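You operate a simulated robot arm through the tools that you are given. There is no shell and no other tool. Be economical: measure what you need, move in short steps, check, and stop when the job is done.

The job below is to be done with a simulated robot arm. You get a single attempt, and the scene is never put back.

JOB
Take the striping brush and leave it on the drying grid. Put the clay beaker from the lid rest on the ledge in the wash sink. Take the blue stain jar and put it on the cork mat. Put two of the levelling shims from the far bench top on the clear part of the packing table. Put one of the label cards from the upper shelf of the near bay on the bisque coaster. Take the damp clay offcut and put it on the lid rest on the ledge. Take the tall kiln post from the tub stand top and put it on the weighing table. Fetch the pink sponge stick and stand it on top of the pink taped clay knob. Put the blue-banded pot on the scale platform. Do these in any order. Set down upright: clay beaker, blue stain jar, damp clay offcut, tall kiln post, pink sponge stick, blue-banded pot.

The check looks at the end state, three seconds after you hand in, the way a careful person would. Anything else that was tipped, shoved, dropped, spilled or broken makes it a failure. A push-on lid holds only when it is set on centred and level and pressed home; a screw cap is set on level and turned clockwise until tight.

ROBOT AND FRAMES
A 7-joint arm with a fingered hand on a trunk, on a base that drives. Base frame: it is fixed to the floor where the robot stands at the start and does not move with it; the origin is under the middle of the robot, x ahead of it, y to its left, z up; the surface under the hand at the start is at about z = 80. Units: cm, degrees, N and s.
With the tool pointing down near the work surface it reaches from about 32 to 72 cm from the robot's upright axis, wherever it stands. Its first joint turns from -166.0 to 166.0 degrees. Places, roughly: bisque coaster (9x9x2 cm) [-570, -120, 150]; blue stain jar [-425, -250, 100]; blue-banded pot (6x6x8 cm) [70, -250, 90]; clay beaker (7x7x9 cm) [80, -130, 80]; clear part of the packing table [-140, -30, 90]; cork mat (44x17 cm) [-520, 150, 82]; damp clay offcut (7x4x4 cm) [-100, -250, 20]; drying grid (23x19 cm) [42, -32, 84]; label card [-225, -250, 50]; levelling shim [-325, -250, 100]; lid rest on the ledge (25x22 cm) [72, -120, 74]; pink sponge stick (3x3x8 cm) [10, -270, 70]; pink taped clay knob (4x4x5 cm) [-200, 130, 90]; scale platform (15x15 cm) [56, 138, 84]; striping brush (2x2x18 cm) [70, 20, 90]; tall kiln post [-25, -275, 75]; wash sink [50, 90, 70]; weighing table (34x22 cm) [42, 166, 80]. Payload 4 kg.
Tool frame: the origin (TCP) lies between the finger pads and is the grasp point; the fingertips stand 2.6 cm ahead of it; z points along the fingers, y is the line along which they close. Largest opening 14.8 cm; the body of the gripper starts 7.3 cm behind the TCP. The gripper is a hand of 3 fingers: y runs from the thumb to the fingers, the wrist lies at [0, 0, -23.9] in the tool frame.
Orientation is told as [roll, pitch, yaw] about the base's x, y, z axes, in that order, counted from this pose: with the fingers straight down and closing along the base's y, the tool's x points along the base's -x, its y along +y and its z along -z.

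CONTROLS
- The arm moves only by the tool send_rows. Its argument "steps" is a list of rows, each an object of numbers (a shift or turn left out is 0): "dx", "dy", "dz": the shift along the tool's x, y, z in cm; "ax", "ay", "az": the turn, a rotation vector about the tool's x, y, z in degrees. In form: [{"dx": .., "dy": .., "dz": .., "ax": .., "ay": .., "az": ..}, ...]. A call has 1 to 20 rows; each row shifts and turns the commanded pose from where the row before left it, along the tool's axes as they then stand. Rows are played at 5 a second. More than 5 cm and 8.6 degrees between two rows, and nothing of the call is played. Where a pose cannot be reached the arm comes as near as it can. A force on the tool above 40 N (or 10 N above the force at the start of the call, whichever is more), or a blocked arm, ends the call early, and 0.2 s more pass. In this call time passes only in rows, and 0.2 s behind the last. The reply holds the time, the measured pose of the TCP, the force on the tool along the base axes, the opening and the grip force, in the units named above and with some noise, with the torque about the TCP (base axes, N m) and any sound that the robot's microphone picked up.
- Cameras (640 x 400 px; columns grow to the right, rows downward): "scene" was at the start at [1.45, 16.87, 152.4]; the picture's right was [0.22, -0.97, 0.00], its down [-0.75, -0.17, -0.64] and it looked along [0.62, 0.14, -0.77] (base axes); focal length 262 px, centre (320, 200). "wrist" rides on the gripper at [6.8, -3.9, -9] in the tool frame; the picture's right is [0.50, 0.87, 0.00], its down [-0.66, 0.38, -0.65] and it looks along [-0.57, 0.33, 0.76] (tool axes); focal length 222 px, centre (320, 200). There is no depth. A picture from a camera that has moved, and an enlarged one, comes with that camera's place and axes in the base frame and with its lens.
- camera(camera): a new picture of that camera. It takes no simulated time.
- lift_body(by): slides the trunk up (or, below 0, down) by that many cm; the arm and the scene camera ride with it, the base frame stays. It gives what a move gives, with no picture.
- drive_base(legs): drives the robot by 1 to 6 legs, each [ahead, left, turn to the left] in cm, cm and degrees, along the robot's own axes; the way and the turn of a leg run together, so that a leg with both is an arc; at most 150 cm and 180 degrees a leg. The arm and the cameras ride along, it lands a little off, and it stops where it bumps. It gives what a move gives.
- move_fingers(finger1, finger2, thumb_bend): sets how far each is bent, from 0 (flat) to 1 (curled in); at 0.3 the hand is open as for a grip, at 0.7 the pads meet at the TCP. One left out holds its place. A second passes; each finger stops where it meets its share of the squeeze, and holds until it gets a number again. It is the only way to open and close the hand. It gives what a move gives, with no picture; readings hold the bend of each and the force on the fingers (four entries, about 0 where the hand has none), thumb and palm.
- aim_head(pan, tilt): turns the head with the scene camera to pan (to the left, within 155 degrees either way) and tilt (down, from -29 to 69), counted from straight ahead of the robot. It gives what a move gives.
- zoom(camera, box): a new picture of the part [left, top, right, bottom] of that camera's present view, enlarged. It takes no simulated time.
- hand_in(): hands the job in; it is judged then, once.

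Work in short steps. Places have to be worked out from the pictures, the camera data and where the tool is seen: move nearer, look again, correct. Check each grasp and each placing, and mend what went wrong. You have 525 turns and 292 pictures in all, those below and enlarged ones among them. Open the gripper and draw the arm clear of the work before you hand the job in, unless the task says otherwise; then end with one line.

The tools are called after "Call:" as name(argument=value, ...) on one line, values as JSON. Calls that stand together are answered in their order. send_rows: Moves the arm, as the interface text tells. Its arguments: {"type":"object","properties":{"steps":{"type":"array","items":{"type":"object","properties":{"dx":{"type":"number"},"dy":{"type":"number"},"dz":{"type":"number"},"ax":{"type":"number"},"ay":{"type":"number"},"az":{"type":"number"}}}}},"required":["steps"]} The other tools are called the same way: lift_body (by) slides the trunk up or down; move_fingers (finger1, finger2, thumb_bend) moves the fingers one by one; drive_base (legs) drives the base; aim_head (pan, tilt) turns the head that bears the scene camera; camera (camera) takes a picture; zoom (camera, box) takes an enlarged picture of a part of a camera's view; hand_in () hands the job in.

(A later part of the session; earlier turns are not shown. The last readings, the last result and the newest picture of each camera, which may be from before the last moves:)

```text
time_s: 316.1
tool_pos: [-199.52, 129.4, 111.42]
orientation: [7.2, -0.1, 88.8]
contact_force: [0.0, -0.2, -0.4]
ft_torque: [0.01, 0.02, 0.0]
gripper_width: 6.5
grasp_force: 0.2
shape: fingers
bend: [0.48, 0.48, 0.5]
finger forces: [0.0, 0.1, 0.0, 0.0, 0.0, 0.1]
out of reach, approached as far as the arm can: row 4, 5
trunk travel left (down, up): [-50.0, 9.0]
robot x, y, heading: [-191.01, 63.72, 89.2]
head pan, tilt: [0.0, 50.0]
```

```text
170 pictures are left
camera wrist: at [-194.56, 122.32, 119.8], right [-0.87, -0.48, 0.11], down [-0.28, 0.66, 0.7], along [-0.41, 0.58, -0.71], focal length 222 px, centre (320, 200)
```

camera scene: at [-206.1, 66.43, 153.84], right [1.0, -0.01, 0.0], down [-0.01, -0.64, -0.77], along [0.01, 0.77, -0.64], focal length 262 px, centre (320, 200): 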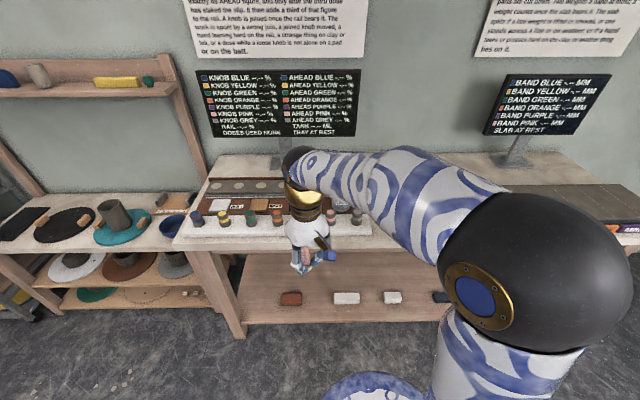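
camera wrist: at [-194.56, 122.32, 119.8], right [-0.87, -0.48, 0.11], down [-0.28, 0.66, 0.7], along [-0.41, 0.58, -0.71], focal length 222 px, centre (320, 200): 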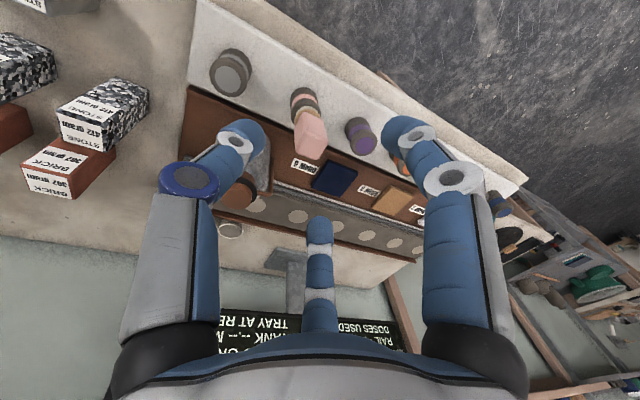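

The stick stands on the pink knob. I straighten and retract, then look at the room to plan routes.

Call:
send_rows(steps=[{"ax": 3.5, "dx": 3}, {"ax": 3.5, "dx": 3}, {"dx": 4}, {"dx": 4}, {"dx": 4}])

Call:
aim_head(pan=150, tilt=20)

Call:
camera(camera="scene")

Call:
aim_head(pan=85, tilt=20)

Call:
camera(camera="scene")

```text
time_s: 317.4
tool_pos: [-199.76, 111.16, 111.2]
orientation: [0.2, 0.0, 88.8]
contact_force: [1.2, 0.0, 0.0]
ft_torque: [0.02, -0.01, 0.02]
gripper_width: 6.51
grasp_force: 0.1
shape: fingers
bend: [0.48, 0.48, 0.5]
finger forces: [0.0, 0.0, 0.1, 0.0, 0.0, 0.1]
trunk travel left (down, up): [-50.0, 9.0]
robot x, y, heading: [-191.11, 63.73, 88.9]
head pan, tilt: [0.0, 50.0]
```

```text
time_s: 319.7
tool_pos: [-199.68, 111.31, 111.18]
orientation: [0.2, 0.1, 88.9]
contact_force: [0.6, -0.3, -1.3]
ft_torque: [-0.03, -0.01, -0.02]
gripper_width: 6.5
grasp_force: 0.1
shape: fingers
bend: [0.48, 0.48, 0.5]
finger forces: [0.0, 0.0, 0.1, 0.0, 0.0, 0.0]
trunk travel left (down, up): [-50.0, 9.0]
robot x, y, heading: [-191.04, 63.82, 89.2]
head pan, tilt: [150.0, 20.0]
```

```text
169 pictures are left
camera scene: at [-210.99, 49.93, 156.98], right [-0.86, 0.51, 0.0], down [0.18, 0.29, -0.94], along [-0.48, -0.81, -0.34], focal length 262 px, centre (320, 200)
```

scene: 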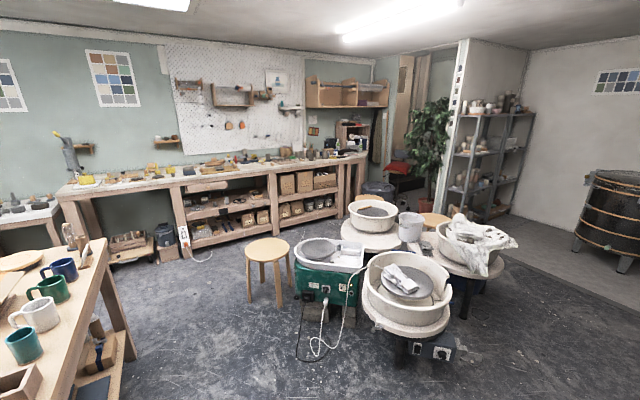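

```text
time_s: 321.1
tool_pos: [-199.87, 111.35, 111.22]
orientation: [0.1, 0.0, 88.8]
contact_force: [0.0, 0.3, -0.1]
ft_torque: [-0.04, -0.02, -0.04]
gripper_width: 6.49
grasp_force: 0.0
shape: fingers
bend: [0.48, 0.48, 0.5]
finger forces: [0.0, 0.0, 0.1, 0.0, 0.0, 0.1]
trunk travel left (down, up): [-50.0, 9.0]
robot x, y, heading: [-190.65, 63.75, 89.0]
head pan, tilt: [85.0, 20.0]
```

```text
168 pictures are left
camera scene: at [-215.48, 58.86, 156.98], right [0.1, 0.99, 0.0], down [0.34, -0.03, -0.94], along [-0.93, 0.09, -0.34], focal length 262 px, centre (320, 200)
```

scene: 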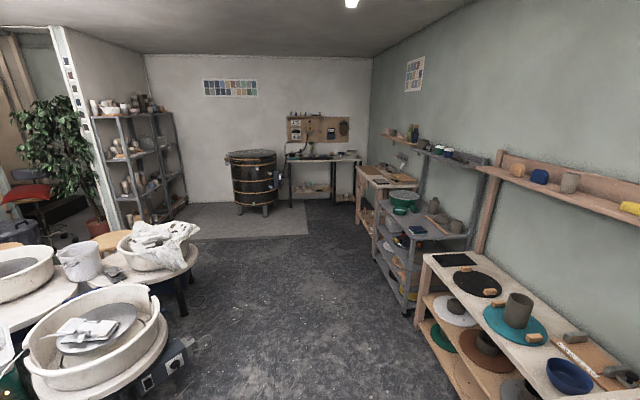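

There's a clear lane at x≈-208 between packing table and stool/wheels. I turn around and drive down it toward the far bench.

Call:
drive_base(legs=[[0, 0, 90], [0, 0, 91], [0, -17, 0], [125, 0, 0], [115, 0, 0]])

Call:
aim_head(pan=-25, tilt=35)

Call:
camera(camera="scene")

```text
time_s: 341.5
tool_pos: [-191.74, -222.95, 111.26]
orientation: [0.2, 0.1, -88.9]
contact_force: [0.7, 0.4, 0.1]
ft_torque: [-0.03, 0.03, -0.02]
gripper_width: 6.5
grasp_force: 0.0
shape: fingers
bend: [0.48, 0.48, 0.5]
finger forces: [0.0, 0.0, 0.0, 0.0, 0.0, 0.1]
trunk travel left (down, up): [-50.0, 9.0]
robot x, y, heading: [-202.09, -175.65, -88.7]
head pan, tilt: [85.0, 20.0]
```

```text
time_s: 343.4
tool_pos: [-191.65, -223.0, 111.06]
orientation: [0.3, 0.1, -88.9]
contact_force: [-0.6, 0.2, 0.1]
ft_torque: [0.0, 0.01, -0.03]
gripper_width: 6.48
grasp_force: 0.0
shape: fingers
bend: [0.48, 0.48, 0.5]
finger forces: [0.0, 0.1, 0.0, 0.1, 0.1, 0.0]
trunk travel left (down, up): [-50.0, 9.0]
robot x, y, heading: [-202.53, -175.85, -88.7]
head pan, tilt: [-25.0, 35.0]
```

```text
167 pictures are left
camera scene: at [-190.79, -177.39, 154.6], right [-0.92, 0.4, 0.0], down [0.23, 0.53, -0.82], along [-0.33, -0.75, -0.57], focal length 262 px, centre (320, 200)
```

scene: 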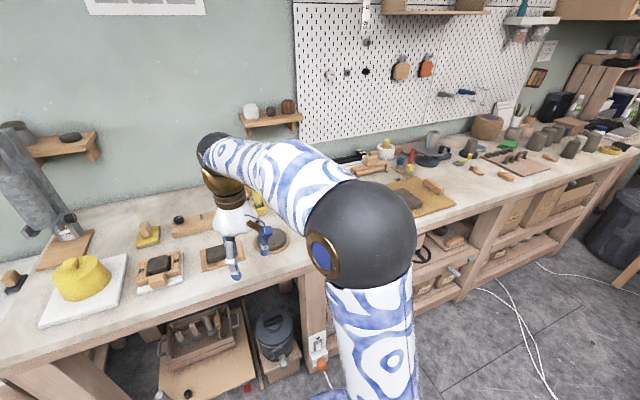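

Shims are further right (x≈-325). Drive there along the bench.

Call:
drive_base(legs=[[8, 0, 0], [0, -118, 0]])

Call:
aim_head(pan=0, tilt=45)

Call:
camera(camera="scene")

Call:
camera(camera="wrist")

```text
time_s: 350.0
tool_pos: [-308.95, -233.15, 111.22]
orientation: [0.2, 0.1, -89.3]
contact_force: [-0.2, 0.3, -0.1]
ft_torque: [-0.03, -0.01, 0.01]
gripper_width: 6.48
grasp_force: 0.1
shape: fingers
bend: [0.48, 0.48, 0.5]
finger forces: [0.0, 0.1, 0.0, 0.0, 0.0, 0.0]
trunk travel left (down, up): [-50.0, 9.0]
robot x, y, heading: [-318.91, -185.97, -89.3]
head pan, tilt: [-25.0, 35.0]
```

```text
time_s: 350.9
tool_pos: [-308.88, -233.35, 111.17]
orientation: [0.2, 0.0, -89.4]
contact_force: [0.0, 0.4, 0.3]
ft_torque: [0.02, 0.0, 0.0]
gripper_width: 6.49
grasp_force: 0.0
shape: fingers
bend: [0.48, 0.48, 0.5]
finger forces: [0.0, 0.1, 0.0, 0.0, 0.0, 0.1]
trunk travel left (down, up): [-50.0, 9.0]
robot x, y, heading: [-318.89, -185.78, -89.4]
head pan, tilt: [0.0, 45.0]
```

```text
166 pictures are left
camera scene: at [-303.92, -187.73, 153.12], right [-1.0, -0.01, 0.0], down [-0.01, 0.71, -0.71], along [0.01, -0.71, -0.71], focal length 262 px, centre (320, 200)
```

scene: 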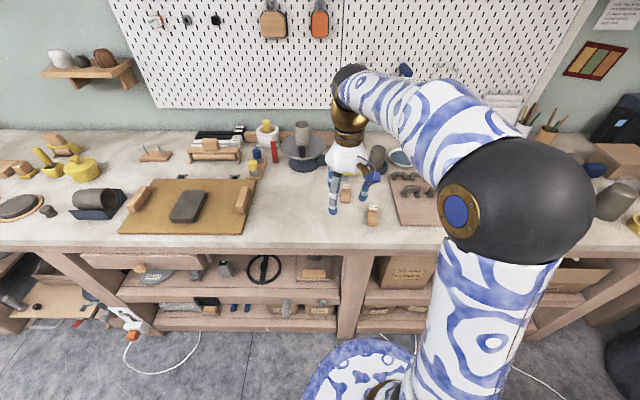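

```text
165 pictures are left
camera wrist: at [-312.75, -226.61, 120.16], right [0.86, 0.51, 0.0], down [0.38, -0.65, 0.66], along [0.34, -0.56, -0.76], focal length 222 px, centre (320, 200)
```

wrist: 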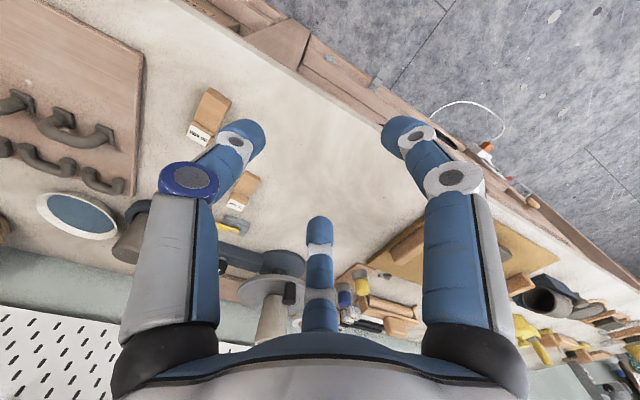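

Two small wooden pieces with labels look like the shims. Zoom.

Call:
zoom(camera="wrist", box=[150, 60, 300, 260])

Call:
zoom(camera="scene", box=[320, 150, 440, 240])

```text
2.00 times, centred on (225, 160) of wrist
camera zoom: at [-312.75, -226.61, 120.16], right [0.86, 0.51, 0.0], down [0.38, -0.65, 0.66], along [0.34, -0.56, -0.76], focal length 444 px, centre (510, 280)
```

zoom: 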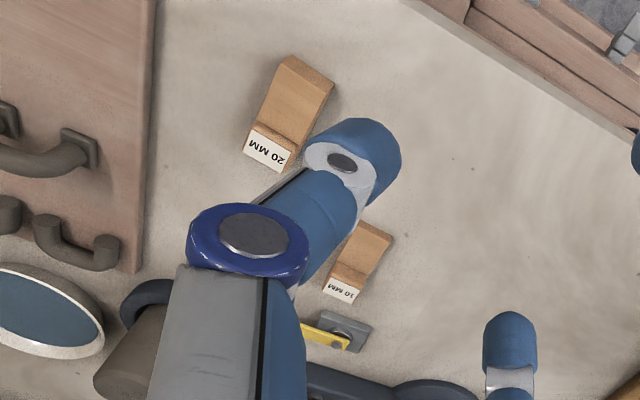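

```text
4.44 times, centred on (380, 195) of scene
camera zoom: at [-303.92, -187.73, 153.12], right [-1.0, -0.01, 0.0], down [-0.01, 0.71, -0.71], along [0.01, -0.71, -0.71], focal length 1166 px, centre (53, 222)
```

zoom: 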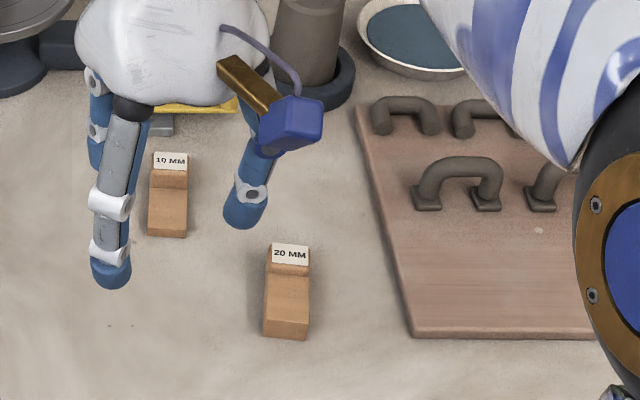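

Shims: "20 MM" at (-319.4, -242.2) and "10 MM" at (-311.7, -251.4), tops near z≈91.7. Go above the 20 MM one.

Call:
send_rows(steps=[{"dx": -2.9, "dy": -3.5}, {"dx": -2.9, "dy": -3.5}, {"dx": -2.9, "dy": -3.5}, {"dz": 4}, {"dz": 4}, {"dz": 3}])

Call:
camera(camera="wrist")

```text
time_s: 352.3
tool_pos: [-319.07, -242.06, 100.33]
orientation: [0.1, 0.0, -89.4]
contact_force: [0.4, 0.1, 0.5]
ft_torque: [0.02, -0.01, -0.01]
gripper_width: 6.5
grasp_force: 0.1
shape: fingers
bend: [0.48, 0.48, 0.5]
finger forces: [0.1, 0.0, 0.1, 0.1, 0.0, 0.0]
trunk travel left (down, up): [-50.0, 9.0]
robot x, y, heading: [-318.43, -185.73, -89.0]
head pan, tilt: [0.0, 45.0]
```

```text
162 pictures are left
camera wrist: at [-323.05, -235.37, 109.27], right [0.86, 0.51, 0.0], down [0.38, -0.65, 0.66], along [0.34, -0.56, -0.76], focal length 222 px, centre (320, 200)
```

wrist: 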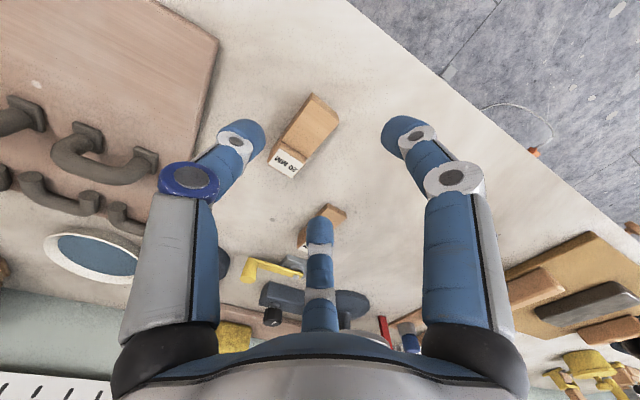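

Centre refined to (-319.9, -243.2), aligned with y. Correct and lower; creep for bench contact.

Call:
send_rows(steps=[{"dx": -1.15, "dy": -0.85}, {"dz": 3}, {"dz": 2}, {"dz": 1}, {"dz": 0.7}])

Call:
camera(camera="wrist")

```text
time_s: 353.5
tool_pos: [-319.98, -243.37, 93.3]
orientation: [0.2, 0.0, -89.4]
contact_force: [0.6, 0.4, 0.1]
ft_torque: [0.03, -0.04, 0.02]
gripper_width: 6.51
grasp_force: 0.1
shape: fingers
bend: [0.48, 0.48, 0.5]
finger forces: [0.0, 0.0, 0.0, 0.0, 0.0, 0.0]
trunk travel left (down, up): [-50.0, 9.0]
robot x, y, heading: [-318.97, -185.55, -89.2]
head pan, tilt: [0.0, 45.0]
```

```text
161 pictures are left
camera wrist: at [-323.88, -236.66, 102.38], right [0.86, 0.51, 0.0], down [0.38, -0.65, 0.66], along [0.34, -0.56, -0.76], focal length 222 px, centre (320, 200)
```

wrist: 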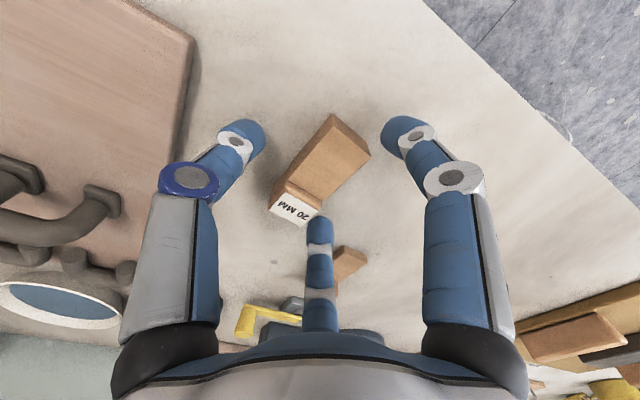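

Aligned. Creep down to find the bench.

Call:
send_rows(steps=[{"dz": 0.6}, {"dz": 0.6}, {"dz": 0.5}, {"dz": 0.5}, {"dz": 0.5}])

```text
time_s: 354.3
tool_pos: [-320.1, -243.55, 92.43]
orientation: [0.1, -0.8, -89.5]
contact_force: [-0.5, -1.0, 22.3]
ft_torque: [0.72, -0.08, 0.08]
gripper_width: 6.64
grasp_force: 11.2
shape: fingers
bend: [0.46, 0.48, 0.5]
finger forces: [15.7, 0.0, 0.1, 0.1, 6.5, 0.1]
trunk travel left (down, up): [-50.0, 9.0]
robot x, y, heading: [-319.19, -186.11, -89.0]
head pan, tilt: [0.0, 45.0]
stopped in row 4: the force on the tool passed its limit at 47 N (the readings are from after the stop); the commanded pose is now the measured one
```

Bench contact at TCP 92.4. Raise 0.8, level, and close.

Call:
send_rows(steps=[{"dz": -0.8, "ay": 0.8}])

Call:
move_fingers(finger1=0.62, finger2=0.62, thumb_bend=0.62)

Call:
camera(camera="wrist")

```text
time_s: 354.7
tool_pos: [-320.07, -243.2, 92.85]
orientation: [0.2, 0.3, -89.3]
contact_force: [0.2, -0.5, 0.7]
ft_torque: [-0.02, 0.0, 0.0]
gripper_width: 6.55
grasp_force: 0.1
shape: fingers
bend: [0.48, 0.48, 0.5]
finger forces: [0.0, 0.0, 0.1, 0.0, 0.0, 0.1]
trunk travel left (down, up): [-50.0, 9.0]
robot x, y, heading: [-319.11, -185.9, -88.9]
head pan, tilt: [0.0, 45.0]
```

```text
time_s: 355.7
tool_pos: [-319.99, -243.38, 92.95]
orientation: [0.2, 0.3, -89.4]
contact_force: [-0.2, 0.3, 0.4]
ft_torque: [0.0, 0.0, 0.0]
gripper_width: 2.53
grasp_force: 1.2
shape: fingers
bend: [0.61, 0.61, 0.62]
finger forces: [0.6, 0.7, 0.0, 0.1, 0.8, 0.0]
trunk travel left (down, up): [-50.0, 9.0]
robot x, y, heading: [-319.27, -185.52, -89.1]
head pan, tilt: [0.0, 45.0]
```

```text
160 pictures are left
camera wrist: at [-323.84, -236.83, 101.95], right [0.86, 0.51, 0.0], down [0.38, -0.66, 0.65], along [0.33, -0.56, -0.76], focal length 222 px, centre (320, 200)
```

wrist: 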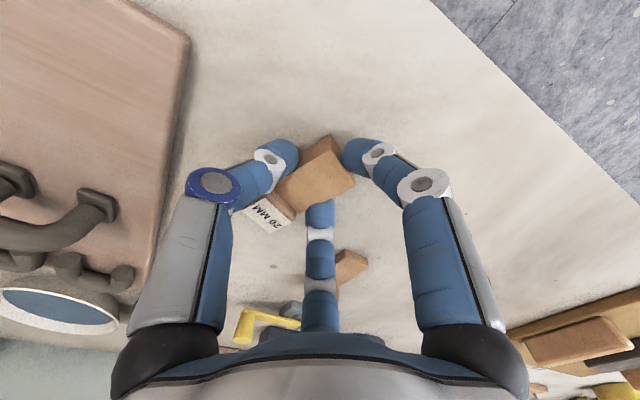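

All three touch. Tighten and lift.

Call:
move_fingers(finger1=0.72, finger2=0.72, thumb_bend=0.73)

Call:
send_rows(steps=[{"dz": -1.5}, {"dz": -3}, {"dz": -4}])

Call:
camera(camera="wrist")

```text
time_s: 356.7
tool_pos: [-320.03, -243.43, 92.94]
orientation: [0.2, 0.3, -89.3]
contact_force: [0.4, 0.0, 0.1]
ft_torque: [0.0, -0.02, 0.01]
gripper_width: 2.07
grasp_force: 14.9
shape: fingers
bend: [0.62, 0.61, 0.66]
finger forces: [9.5, 9.3, 0.0, 0.1, 10.8, 0.0]
trunk travel left (down, up): [-50.0, 9.0]
robot x, y, heading: [-318.71, -185.21, -89.0]
head pan, tilt: [0.0, 45.0]
```

```text
time_s: 357.5
tool_pos: [-320.02, -243.43, 101.49]
orientation: [0.0, 0.3, -89.4]
contact_force: [0.9, 0.0, -0.5]
ft_torque: [-0.03, -0.01, 0.02]
gripper_width: 2.09
grasp_force: 14.9
shape: fingers
bend: [0.62, 0.61, 0.66]
finger forces: [9.4, 9.2, 0.0, 0.0, 10.9, 0.0]
trunk travel left (down, up): [-50.0, 9.0]
robot x, y, heading: [-318.98, -185.83, -89.2]
head pan, tilt: [0.0, 45.0]
```

```text
159 pictures are left
camera wrist: at [-323.87, -236.93, 110.44], right [0.86, 0.51, 0.0], down [0.38, -0.66, 0.65], along [0.33, -0.56, -0.76], focal length 222 px, centre (320, 200)
```

wrist: 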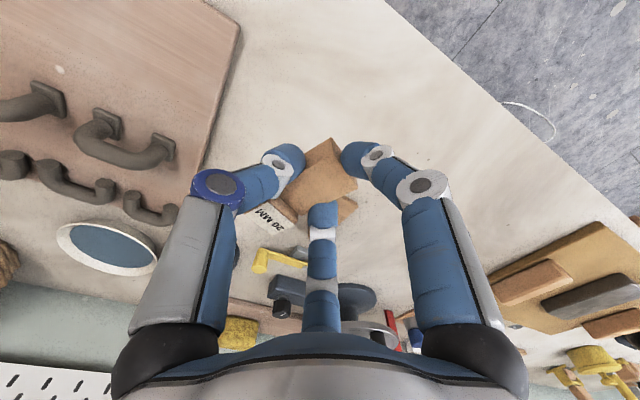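

Shim held. Retract, then drive to the west side of the packing table.

Call:
send_rows(steps=[{"dz": -4, "dx": 2}, {"dz": -4, "dx": 2}, {"dx": 4}, {"dx": 4}])

Call:
drive_base(legs=[[0, 110, 0], [0, 0, 89.3], [0, 140, 0]])

Call:
aim_head(pan=0, tilt=40)

Call:
camera(camera="scene")

Call:
camera(camera="wrist")

```text
time_s: 358.5
tool_pos: [-320.27, -231.31, 109.29]
orientation: [0.1, 0.3, -89.3]
contact_force: [-0.3, -0.2, 0.2]
ft_torque: [0.03, 0.0, -0.02]
gripper_width: 2.04
grasp_force: 14.7
shape: fingers
bend: [0.62, 0.61, 0.66]
finger forces: [9.1, 9.5, 0.0, 0.1, 10.9, 0.0]
trunk travel left (down, up): [-50.0, 9.0]
robot x, y, heading: [-318.93, -186.0, -89.1]
head pan, tilt: [0.0, 45.0]
```

```text
time_s: 374.6
tool_pos: [-164.89, -45.9, 109.22]
orientation: [0.1, 0.3, 1.1]
contact_force: [0.3, -0.3, 0.1]
ft_torque: [-0.02, 0.04, 0.0]
gripper_width: 2.02
grasp_force: 14.1
shape: fingers
bend: [0.62, 0.61, 0.66]
finger forces: [8.6, 9.2, 0.0, 0.1, 10.7, 0.0]
trunk travel left (down, up): [-50.0, 9.0]
robot x, y, heading: [-210.47, -45.25, 1.4]
head pan, tilt: [0.0, 45.0]
```

```text
time_s: 375.3
tool_pos: [-164.86, -45.96, 109.17]
orientation: [0.1, 0.4, 1.2]
contact_force: [-0.1, 0.1, -0.1]
ft_torque: [0.0, 0.02, -0.01]
gripper_width: 2.01
grasp_force: 13.8
shape: fingers
bend: [0.62, 0.61, 0.66]
finger forces: [8.6, 9.2, 0.1, 0.0, 10.6, 0.0]
trunk travel left (down, up): [-50.0, 9.0]
robot x, y, heading: [-210.37, -45.0, 1.3]
head pan, tilt: [0.0, 40.0]
```

```text
158 pictures are left
camera scene: at [-208.43, -29.89, 153.84], right [0.02, -1.0, 0.0], down [-0.64, -0.02, -0.77], along [0.77, 0.02, -0.64], focal length 262 px, centre (320, 200)
```

scene: 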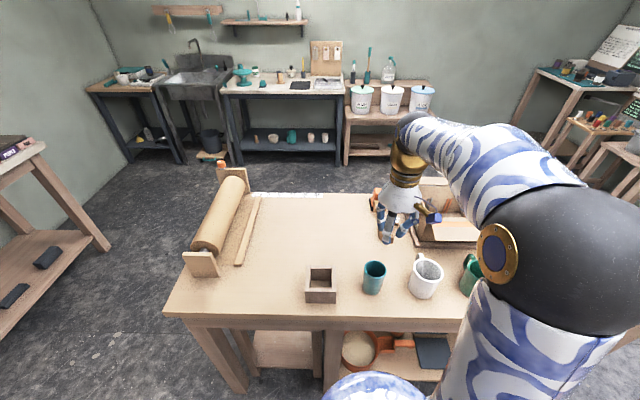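

```text
157 pictures are left
camera wrist: at [-171.41, -50.01, 118.29], right [-0.52, 0.86, 0.0], down [0.65, 0.39, 0.65], along [0.56, 0.34, -0.76], focal length 222 px, centre (320, 200)
```

wrist: 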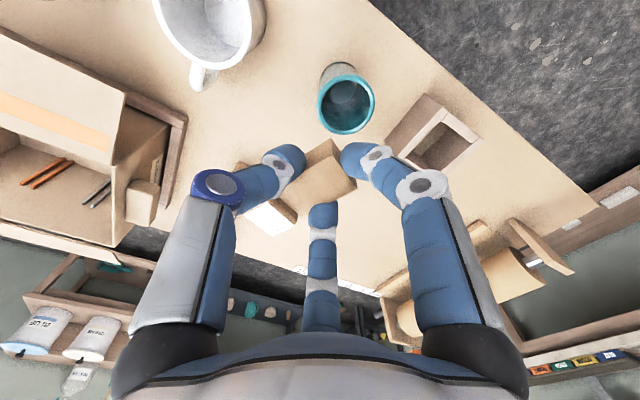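

The clear area is open around (-140, -30). I move to (-144, -26) and lower.

Call:
send_rows(steps=[{"dx": -3.55, "dy": 3.27}, {"dx": -3.55, "dy": 3.27}, {"dx": -3.55, "dy": 3.27}, {"dx": -3.55, "dy": 3.27}, {"dx": -3.55, "dy": 3.27}, {"dx": -3.55, "dy": 3.27}, {"dz": 4}, {"dz": 4}])

Call:
camera(camera="wrist")

```text
time_s: 377.1
tool_pos: [-146.45, -26.72, 100.7]
orientation: [0.1, 0.3, 1.0]
contact_force: [0.2, 0.4, 0.0]
ft_torque: [0.01, 0.0, -0.03]
gripper_width: 1.91
grasp_force: 13.8
shape: fingers
bend: [0.62, 0.61, 0.66]
finger forces: [7.8, 9.3, 0.0, 0.0, 10.4, 0.0]
out of reach, approached as far as the arm can: row 6
trunk travel left (down, up): [-50.0, 9.0]
robot x, y, heading: [-210.4, -45.11, 1.4]
head pan, tilt: [0.0, 40.0]
```

```text
156 pictures are left
camera wrist: at [-153.03, -30.87, 109.71], right [-0.52, 0.86, 0.0], down [0.65, 0.39, 0.65], along [0.56, 0.34, -0.76], focal length 222 px, centre (320, 200)
```

wrist: 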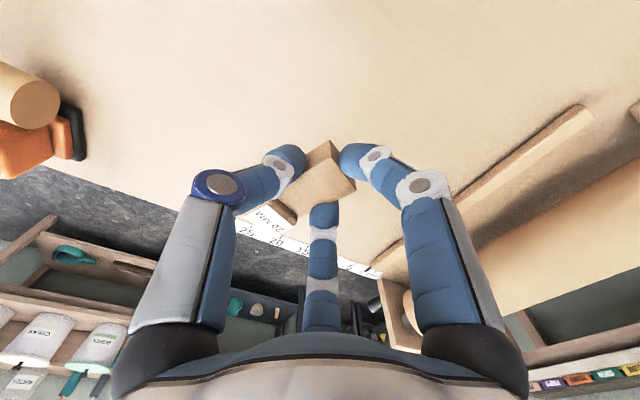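

Clear below. Lower with force watch.

Call:
send_rows(steps=[{"dz": 3}, {"dz": 3}, {"dz": 1.5}, {"dz": 0.5}, {"dz": 0.5}, {"dz": 0.5}, {"dz": 0.5}])

```text
time_s: 378.7
tool_pos: [-146.64, -26.78, 91.21]
orientation: [0.2, 0.3, 1.0]
contact_force: [-0.1, -0.6, -0.5]
ft_torque: [-0.01, -0.02, 0.0]
gripper_width: 1.88
grasp_force: 13.9
shape: fingers
bend: [0.63, 0.61, 0.66]
finger forces: [7.6, 9.3, 0.0, 0.0, 10.5, 0.1]
trunk travel left (down, up): [-50.0, 9.0]
robot x, y, heading: [-210.58, -45.03, 1.5]
head pan, tilt: [0.0, 40.0]
```

Call:
send_rows(steps=[{"dz": 0.5}, {"dz": 0.5}, {"dz": 0.5}, {"dz": 0.5}, {"dz": 0.5}, {"dz": 0.5}])

Call:
camera(camera="wrist")

```text
time_s: 380.0
tool_pos: [-146.39, -26.73, 89.08]
orientation: [0.4, -0.4, 1.1]
contact_force: [-2.6, -1.9, 22.2]
ft_torque: [0.08, -0.1, 0.0]
gripper_width: 1.7
grasp_force: 21.0
shape: fingers
bend: [0.62, 0.6, 0.68]
finger forces: [9.9, 17.6, 0.0, 0.0, 15.6, 0.1]
trunk travel left (down, up): [-50.0, 9.0]
robot x, y, heading: [-210.51, -45.31, 1.3]
head pan, tilt: [0.0, 40.0]
stopped in row 6: the force on the tool passed its limit at 44 N (the readings are from after the stop); the commanded pose is now the measured one
```

```text
155 pictures are left
camera wrist: at [-153.05, -30.96, 98.0], right [-0.52, 0.86, 0.0], down [0.64, 0.39, 0.66], along [0.57, 0.34, -0.75], focal length 222 px, centre (320, 200)
```

wrist: 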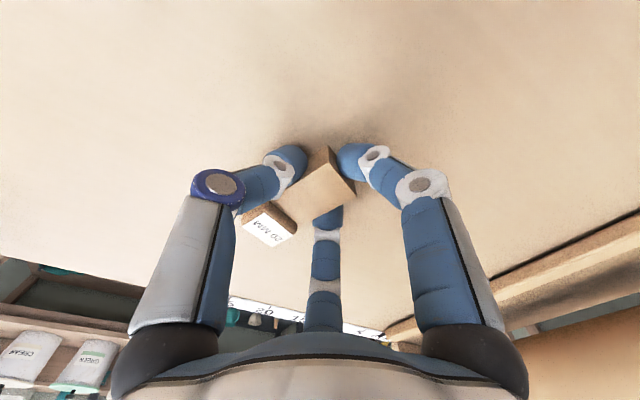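

On the table. Ease up and release.

Call:
send_rows(steps=[{"dz": -0.4}])

Call:
move_fingers(finger1=0.5, finger2=0.5, thumb_bend=0.5)

Call:
send_rows(steps=[{"dz": -1.5}, {"dz": -3}, {"dz": -4}, {"dz": -4}, {"dz": -4}, {"dz": -3, "dx": 3}, {"dx": 4, "dy": -2}, {"dx": 4, "dy": -2}, {"dx": 4, "dy": -2}, {"dx": 4, "dy": -2}])

Call:
zoom(camera="scene", box=[170, 170, 470, 330])

```text
time_s: 380.4
tool_pos: [-146.29, -26.76, 89.16]
orientation: [0.2, -0.2, 1.2]
contact_force: [-0.6, -1.5, 13.8]
ft_torque: [0.0, -0.08, -0.04]
gripper_width: 1.66
grasp_force: 18.2
shape: fingers
bend: [0.62, 0.6, 0.68]
finger forces: [8.5, 13.0, 0.0, 0.0, 13.7, 0.0]
trunk travel left (down, up): [-50.0, 9.0]
robot x, y, heading: [-210.39, -45.13, 1.3]
head pan, tilt: [0.0, 40.0]
```

```text
time_s: 381.4
tool_pos: [-146.47, -26.84, 89.36]
orientation: [0.3, -0.4, 1.1]
contact_force: [6.5, 3.1, 34.5]
ft_torque: [-0.08, -0.06, 0.17]
gripper_width: 4.63
grasp_force: 18.0
shape: fingers
bend: [0.54, 0.51, 0.54]
finger forces: [12.8, 7.8, 0.0, 0.0, 14.9, 0.1]
trunk travel left (down, up): [-50.0, 9.0]
robot x, y, heading: [-210.19, -45.06, 1.4]
head pan, tilt: [0.0, 40.0]
```

```text
time_s: 383.6
tool_pos: [-165.34, -35.16, 108.25]
orientation: [0.3, -0.1, 1.0]
contact_force: [0.2, 0.0, 0.9]
ft_torque: [0.02, 0.0, 0.03]
gripper_width: 6.16
grasp_force: 0.1
shape: fingers
bend: [0.5, 0.5, 0.5]
finger forces: [0.0, 0.0, 0.1, 0.0, 0.1, 0.0]
trunk travel left (down, up): [-50.0, 9.0]
robot x, y, heading: [-210.6, -44.87, 1.3]
head pan, tilt: [0.0, 40.0]
```

```text
2.13 times, centred on (320, 250) of scene
camera zoom: at [-208.49, -29.9, 153.84], right [0.02, -1.0, 0.0], down [-0.64, -0.02, -0.77], along [0.77, 0.02, -0.64], focal length 560 px, centre (320, 93)
```

zoom: 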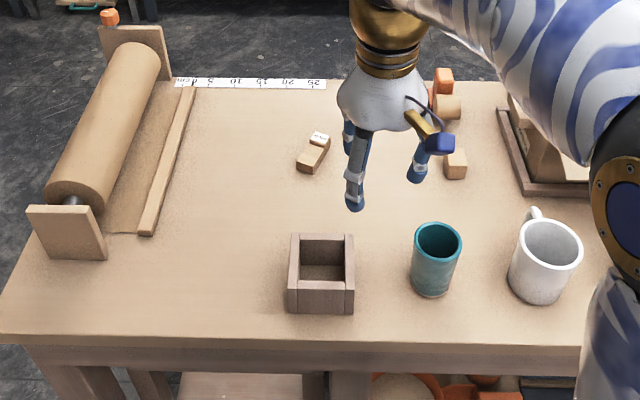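

First shim placed. Go back for the 10 MM shim.

Call:
drive_base(legs=[[0, -140, 0], [0, 0, -91], [0, -98, 0]])

Call:
camera(camera="wrist")

```text
time_s: 399.3
tool_pos: [-302.0, -230.72, 108.41]
orientation: [0.3, -0.1, -91.5]
contact_force: [-1.0, -0.4, -0.3]
ft_torque: [-0.04, -0.05, -0.01]
gripper_width: 6.17
grasp_force: 0.0
shape: fingers
bend: [0.5, 0.5, 0.5]
finger forces: [0.0, 0.0, 0.0, 0.0, 0.1, 0.0]
trunk travel left (down, up): [-50.0, 9.0]
robot x, y, heading: [-309.9, -185.12, -91.3]
head pan, tilt: [0.0, 40.0]
```

```text
153 pictures are left
camera wrist: at [-305.7, -224.0, 117.29], right [0.88, 0.48, 0.0], down [0.36, -0.66, 0.66], along [0.32, -0.58, -0.75], focal length 222 px, centre (320, 200)
```

wrist: 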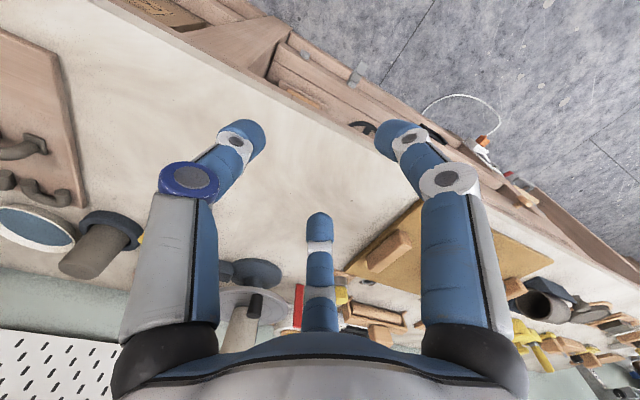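

Call:
send_rows(steps=[{"dx": -3.75, "dy": -1.84}, {"dx": -3.75, "dy": -1.84}, {"dx": -3.75, "dy": -1.84}, {"dx": -3.75, "dy": -1.84}, {"dx": -3.75, "dy": -1.84}, {"dz": 4}, {"dz": 3}])

Call:
camera(camera="wrist")

```text
time_s: 400.9
tool_pos: [-311.64, -249.19, 101.2]
orientation: [0.3, -0.1, -91.5]
contact_force: [-0.7, -0.3, -0.6]
ft_torque: [0.0, 0.02, 0.02]
gripper_width: 6.16
grasp_force: 0.0
shape: fingers
bend: [0.5, 0.5, 0.5]
finger forces: [0.0, 0.0, 0.0, 0.0, 0.1, 0.1]
trunk travel left (down, up): [-50.0, 9.0]
robot x, y, heading: [-309.88, -185.1, -91.4]
head pan, tilt: [0.0, 40.0]
```

```text
152 pictures are left
camera wrist: at [-315.42, -242.54, 110.13], right [0.88, 0.48, 0.0], down [0.36, -0.66, 0.66], along [0.32, -0.58, -0.75], focal length 222 px, centre (320, 200)
```

wrist: 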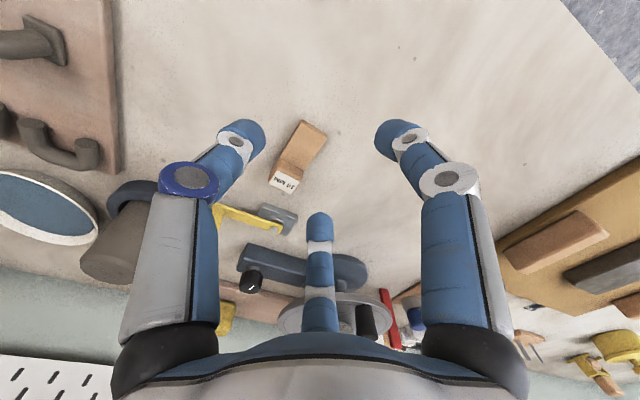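

Shim at (-312, -253.6). Move over it and lower to just above bench contact height.

Call:
send_rows(steps=[{"dx": -2, "dy": -0.1}, {"dx": -2, "dy": -0.15}, {"dz": 3}, {"dz": 3}, {"dz": 1.5}, {"dz": 0.7}])

Call:
camera(camera="wrist")

```text
time_s: 402.3
tool_pos: [-311.86, -253.4, 93.27]
orientation: [0.3, -0.1, -91.5]
contact_force: [-0.4, -0.3, 0.5]
ft_torque: [0.02, 0.01, 0.03]
gripper_width: 6.2
grasp_force: 0.0
shape: fingers
bend: [0.5, 0.5, 0.5]
finger forces: [0.1, 0.0, 0.0, 0.1, 0.0, 0.0]
trunk travel left (down, up): [-50.0, 9.0]
robot x, y, heading: [-310.16, -185.25, -91.1]
head pan, tilt: [0.0, 40.0]
```

```text
151 pictures are left
camera wrist: at [-315.63, -246.57, 102.12], right [0.88, 0.48, 0.0], down [0.36, -0.66, 0.66], along [0.32, -0.58, -0.75], focal length 222 px, centre (320, 200)
```

wrist: 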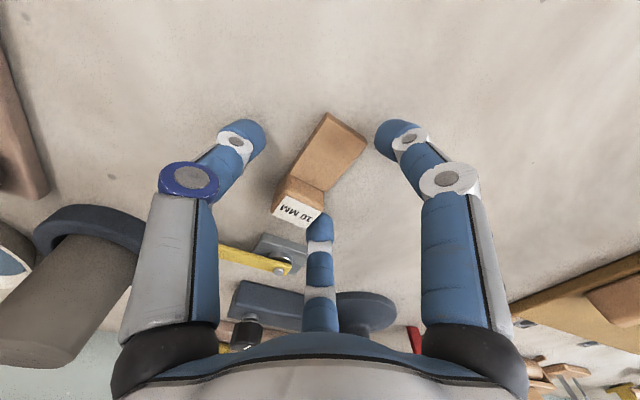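

Same layout as before. Lower 0.4 and close.

Call:
send_rows(steps=[{"dz": 0.4}])

Call:
move_fingers(finger1=0.64, finger2=0.64, thumb_bend=0.64)

Call:
move_fingers(finger1=0.73, finger2=0.73, thumb_bend=0.74)

Call:
camera(camera="wrist")

```text
time_s: 402.7
tool_pos: [-312.07, -253.37, 92.7]
orientation: [0.3, -0.1, -91.5]
contact_force: [0.7, -0.3, -0.9]
ft_torque: [0.01, 0.0, -0.02]
gripper_width: 6.16
grasp_force: 0.0
shape: fingers
bend: [0.5, 0.5, 0.5]
finger forces: [0.0, 0.0, 0.1, 0.1, 0.1, 0.0]
trunk travel left (down, up): [-50.0, 9.0]
robot x, y, heading: [-310.04, -185.43, -91.1]
head pan, tilt: [0.0, 40.0]
```

```text
time_s: 403.7
tool_pos: [-311.99, -253.51, 92.69]
orientation: [0.3, -0.2, -91.5]
contact_force: [-0.3, 0.8, 2.8]
ft_torque: [0.01, 0.0, 0.03]
gripper_width: 2.43
grasp_force: 3.3
shape: fingers
bend: [0.62, 0.61, 0.62]
finger forces: [1.7, 2.2, 0.0, 0.1, 2.5, 0.0]
trunk travel left (down, up): [-50.0, 9.0]
robot x, y, heading: [-309.72, -185.09, -91.1]
head pan, tilt: [0.0, 40.0]
```

```text
time_s: 404.7
tool_pos: [-312.05, -253.3, 92.9]
orientation: [0.3, -0.3, -91.6]
contact_force: [-0.1, -0.7, 6.2]
ft_torque: [0.01, 0.04, -0.01]
gripper_width: 1.27
grasp_force: 17.6
shape: fingers
bend: [0.65, 0.63, 0.67]
finger forces: [9.0, 9.4, 0.0, 0.1, 16.4, 0.1]
trunk travel left (down, up): [-50.0, 9.0]
robot x, y, heading: [-310.39, -185.02, -91.3]
head pan, tilt: [0.0, 40.0]
```

```text
150 pictures are left
camera wrist: at [-315.66, -246.53, 101.77], right [0.88, 0.48, 0.0], down [0.36, -0.66, 0.66], along [0.32, -0.58, -0.75], focal length 222 px, centre (320, 200)
```

wrist: 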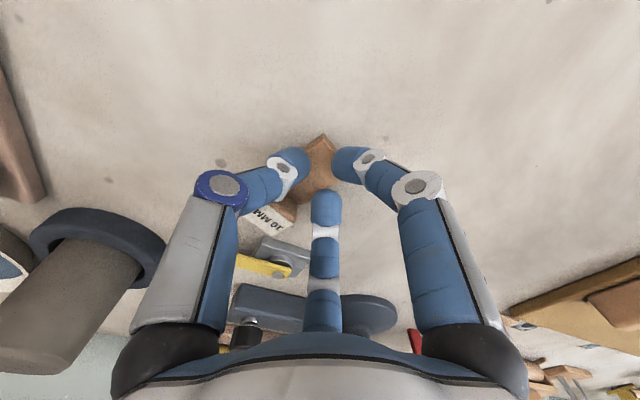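

Grip forces are good; test lift.

Call:
send_rows(steps=[{"dz": -1.5}, {"dz": -2.5}])

Call:
camera(camera="wrist")

```text
time_s: 405.3
tool_pos: [-312.08, -253.29, 96.81]
orientation: [0.3, -0.2, -91.4]
contact_force: [1.1, 0.3, -0.6]
ft_torque: [0.04, -0.01, 0.01]
gripper_width: 1.29
grasp_force: 14.8
shape: fingers
bend: [0.65, 0.63, 0.67]
finger forces: [6.7, 8.9, 0.1, 0.0, 13.1, 0.0]
trunk travel left (down, up): [-50.0, 9.0]
robot x, y, heading: [-309.76, -185.19, -91.3]
head pan, tilt: [0.0, 40.0]
```

```text
149 pictures are left
camera wrist: at [-315.77, -246.52, 105.71], right [0.88, 0.48, 0.0], down [0.36, -0.66, 0.66], along [0.32, -0.58, -0.75], focal length 222 px, centre (320, 200)
```

wrist: 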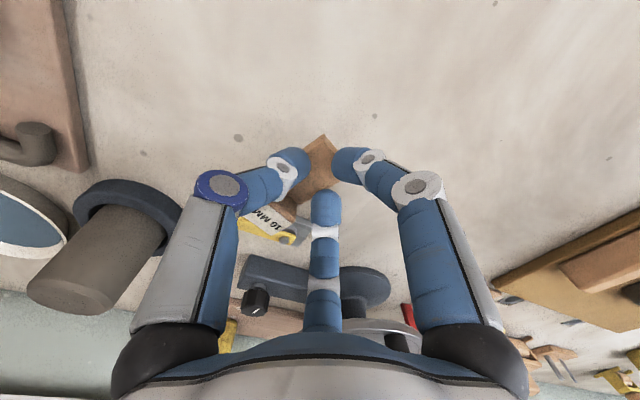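

Lifted. Carry it to the packing table.

Call:
send_rows(steps=[{"dz": -4}, {"dz": -4, "dx": 2}, {"dz": -3, "dx": 3}, {"dx": 4}, {"dx": 4}, {"dx": 4}, {"dx": 4}])

Call:
drive_base(legs=[[0, 100, 0], [0, 0, 91.5], [0, 138, 0]])

Call:
camera(camera="wrist")

Call:
camera(camera="scene")

```text
time_s: 406.9
tool_pos: [-311.38, -232.19, 107.68]
orientation: [0.3, -0.1, -91.6]
contact_force: [0.7, -1.0, 0.5]
ft_torque: [-0.03, 0.04, 0.02]
gripper_width: 0.0
grasp_force: 0.0
shape: fingers
bend: [0.72, 0.72, 0.72]
finger forces: [0.0, 0.0, 0.1, 0.0, 0.1, 0.1]
trunk travel left (down, up): [-50.0, 9.0]
robot x, y, heading: [-309.7, -185.24, -91.3]
head pan, tilt: [0.0, 40.0]
```

```text
time_s: 422.6
tool_pos: [-161.6, -49.37, 107.73]
orientation: [0.3, -0.2, -0.7]
contact_force: [-0.5, -0.2, 0.4]
ft_torque: [-0.06, 0.0, 0.03]
gripper_width: 0.0
grasp_force: 0.2
shape: fingers
bend: [0.72, 0.72, 0.72]
finger forces: [0.1, 0.0, 0.0, 0.1, 0.1, 0.0]
trunk travel left (down, up): [-50.0, 9.0]
robot x, y, heading: [-209.07, -48.68, -0.3]
head pan, tilt: [0.0, 40.0]
```

```text
148 pictures are left
camera wrist: at [-168.24, -53.39, 116.7], right [-0.49, 0.87, 0.0], down [0.66, 0.37, 0.66], along [0.57, 0.32, -0.75], focal length 222 px, centre (320, 200)
```

wrist: 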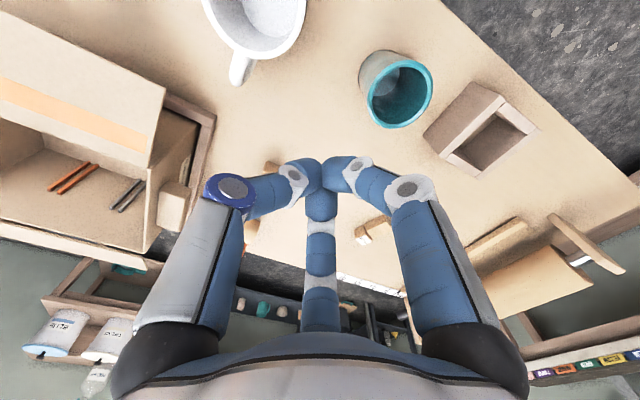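

```text
147 pictures are left
camera scene: at [-206.33, -33.61, 153.84], right [-0.01, -1.0, 0.0], down [-0.64, 0.0, -0.77], along [0.77, 0.0, -0.64], focal length 262 px, centre (320, 200)
```

scene: 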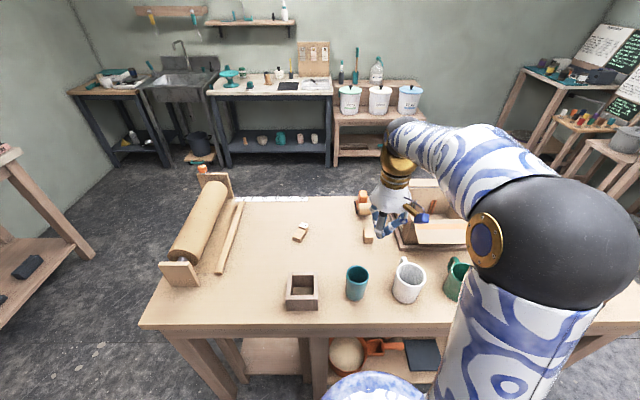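

The second shim slipped out during the lift and must be back at the bench. Return and look.

Call:
drive_base(legs=[[0, -138, 0], [0, 0, -90], [0, -100, 0]])

Call:
aim_head(pan=0, tilt=48)

Call:
camera(camera="scene")

Call:
camera(camera="wrist")

```text
time_s: 438.1
tool_pos: [-311.2, -236.54, 107.7]
orientation: [0.2, -0.1, -89.1]
contact_force: [0.2, 0.1, -0.7]
ft_torque: [-0.01, 0.0, 0.02]
gripper_width: 0.0
grasp_force: 0.1
shape: fingers
bend: [0.72, 0.72, 0.72]
finger forces: [0.0, 0.0, 0.0, 0.0, 0.0, 0.0]
trunk travel left (down, up): [-50.0, 9.0]
robot x, y, heading: [-311.98, -189.6, -88.9]
head pan, tilt: [0.0, 40.0]
```

```text
time_s: 438.8
tool_pos: [-311.31, -236.58, 107.79]
orientation: [0.3, -0.2, -89.1]
contact_force: [0.4, 0.2, -0.5]
ft_torque: [-0.01, -0.04, -0.02]
gripper_width: 0.0
grasp_force: 0.0
shape: fingers
bend: [0.72, 0.72, 0.72]
finger forces: [0.0, 0.0, 0.0, 0.1, 0.1, 0.0]
trunk travel left (down, up): [-50.0, 9.0]
robot x, y, heading: [-311.87, -189.26, -88.5]
head pan, tilt: [0.0, 48.0]
```

```text
146 pictures are left
camera scene: at [-296.67, -190.69, 152.7], right [-1.0, -0.02, 0.0], down [-0.02, 0.74, -0.67], along [0.01, -0.67, -0.74], focal length 262 px, centre (320, 200)
```

scene: 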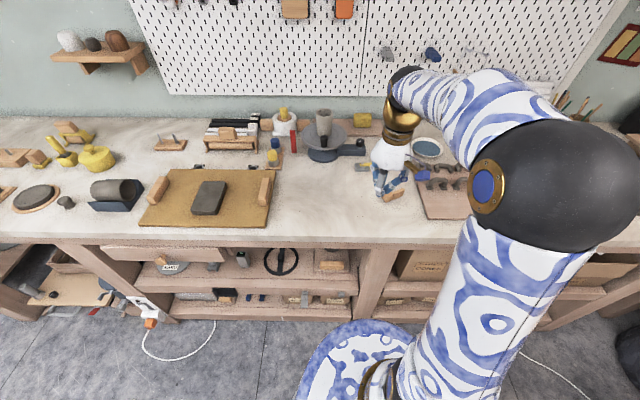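

```text
145 pictures are left
camera wrist: at [-315.17, -229.88, 116.7], right [0.86, 0.51, 0.0], down [0.39, -0.65, 0.66], along [0.34, -0.56, -0.75], focal length 222 px, centre (320, 200)
```

wrist: 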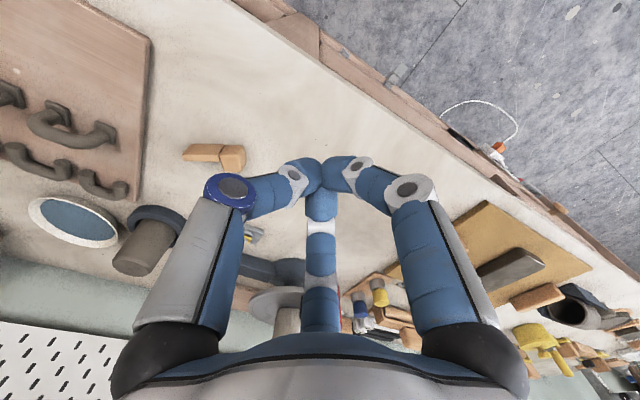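

The shim lies safely on the bench at about (-319.4, -249.5), rotated ~22°. I open, rotate the hand 69° and go above it.

Call:
move_fingers(finger1=0.48, finger2=0.48, thumb_bend=0.48)

Call:
send_rows(steps=[{"dx": -3, "dy": -2.1}, {"dx": -3, "dy": -2.1}, {"dx": -3, "dy": -2.1}, {"dx": -3, "dy": -2}, {"az": 7.7}, {"az": 7.7}, {"az": 7.7}, {"az": 7.7}, {"az": 7.7}, {"az": 7.7}, {"az": 7.7}, {"az": 7.7}, {"az": 7.4}, {"dz": 4}, {"dz": 2.5}])

Call:
camera(camera="wrist")

```text
time_s: 439.8
tool_pos: [-311.22, -236.48, 107.74]
orientation: [0.3, 0.0, -89.0]
contact_force: [0.2, -1.0, -0.4]
ft_torque: [0.05, -0.01, -0.04]
gripper_width: 6.83
grasp_force: 0.0
shape: fingers
bend: [0.48, 0.48, 0.48]
finger forces: [0.0, 0.1, 0.0, 0.0, 0.0, 0.1]
trunk travel left (down, up): [-50.0, 9.0]
robot x, y, heading: [-311.73, -188.92, -88.7]
head pan, tilt: [0.0, 48.0]
```

```text
time_s: 443.0
tool_pos: [-319.43, -248.63, 101.24]
orientation: [0.2, 0.1, -158.1]
contact_force: [-0.2, 0.4, -0.5]
ft_torque: [0.0, -0.02, -0.01]
gripper_width: 6.84
grasp_force: 0.0
shape: fingers
bend: [0.48, 0.48, 0.48]
finger forces: [0.1, 0.1, 0.0, 0.0, 0.1, 0.1]
trunk travel left (down, up): [-50.0, 9.0]
robot x, y, heading: [-311.55, -189.04, -88.9]
head pan, tilt: [0.0, 48.0]
```

```text
144 pictures are left
camera wrist: at [-314.5, -242.6, 110.35], right [0.79, -0.62, 0.01], down [-0.47, -0.59, 0.65], along [-0.4, -0.52, -0.76], focal length 222 px, centre (320, 200)
```

wrist: 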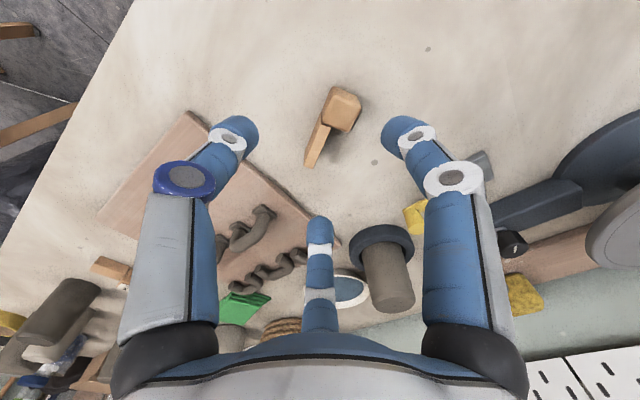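

The shim now lies on its edge (taller, easier). I fine-tune yaw and position to (-318.6, -249.1), lower and close.

Call:
send_rows(steps=[{"az": -6}, {"dx": 0.45, "dy": 0.8, "dz": 3}, {"dz": 3}, {"dz": 1.7}])

Call:
camera(camera="wrist")

```text
time_s: 444.0
tool_pos: [-318.38, -249.19, 93.68]
orientation: [0.3, 0.2, -152.1]
contact_force: [0.2, 0.1, 0.2]
ft_torque: [0.0, 0.06, -0.01]
gripper_width: 6.85
grasp_force: 0.1
shape: fingers
bend: [0.48, 0.48, 0.48]
finger forces: [0.0, 0.0, 0.0, 0.0, 0.0, 0.0]
trunk travel left (down, up): [-50.0, 9.0]
robot x, y, heading: [-311.55, -189.63, -89.0]
head pan, tilt: [0.0, 48.0]
```

```text
143 pictures are left
camera wrist: at [-314.19, -242.68, 102.62], right [0.85, -0.53, 0.01], down [-0.41, -0.64, 0.65], along [-0.34, -0.56, -0.76], focal length 222 px, centre (320, 200)
```

wrist: 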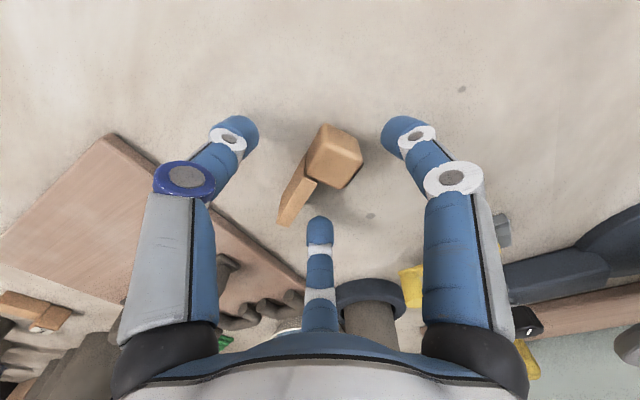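

Good. Lower 0.8 and close in two stages.

Call:
send_rows(steps=[{"dz": 0.8}])

Call:
move_fingers(finger1=0.64, finger2=0.64, thumb_bend=0.62)

Call:
camera(camera="wrist")

```text
time_s: 444.4
tool_pos: [-318.48, -249.13, 92.82]
orientation: [0.1, 0.2, -152.1]
contact_force: [-0.3, -0.1, 0.1]
ft_torque: [-0.01, -0.02, 0.01]
gripper_width: 6.82
grasp_force: 0.1
shape: fingers
bend: [0.48, 0.48, 0.48]
finger forces: [0.0, 0.0, 0.0, 0.1, 0.1, 0.0]
trunk travel left (down, up): [-50.0, 9.0]
robot x, y, heading: [-311.9, -188.99, -89.1]
head pan, tilt: [0.0, 48.0]
```

```text
time_s: 445.4
tool_pos: [-318.41, -249.11, 92.86]
orientation: [0.2, 0.2, -152.1]
contact_force: [0.0, -0.3, 0.3]
ft_torque: [-0.03, -0.04, 0.0]
gripper_width: 2.38
grasp_force: 2.0
shape: fingers
bend: [0.62, 0.62, 0.62]
finger forces: [1.7, 1.7, 0.0, 0.0, 0.5, 0.0]
trunk travel left (down, up): [-50.0, 9.0]
robot x, y, heading: [-311.77, -189.29, -88.6]
head pan, tilt: [0.0, 48.0]
```

```text
142 pictures are left
camera wrist: at [-314.22, -242.59, 101.81], right [0.85, -0.53, 0.01], down [-0.41, -0.64, 0.65], along [-0.34, -0.56, -0.76], focal length 222 px, centre (320, 200)
```

wrist: 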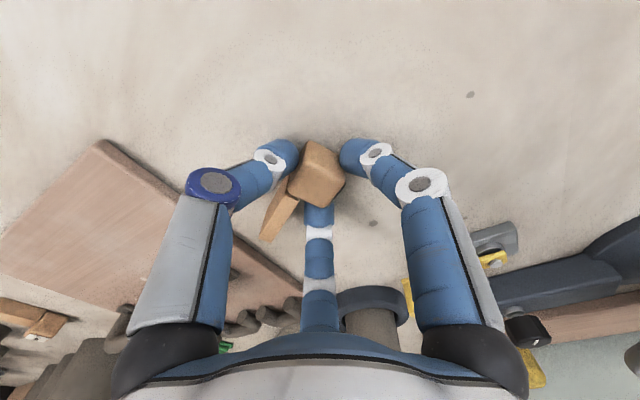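

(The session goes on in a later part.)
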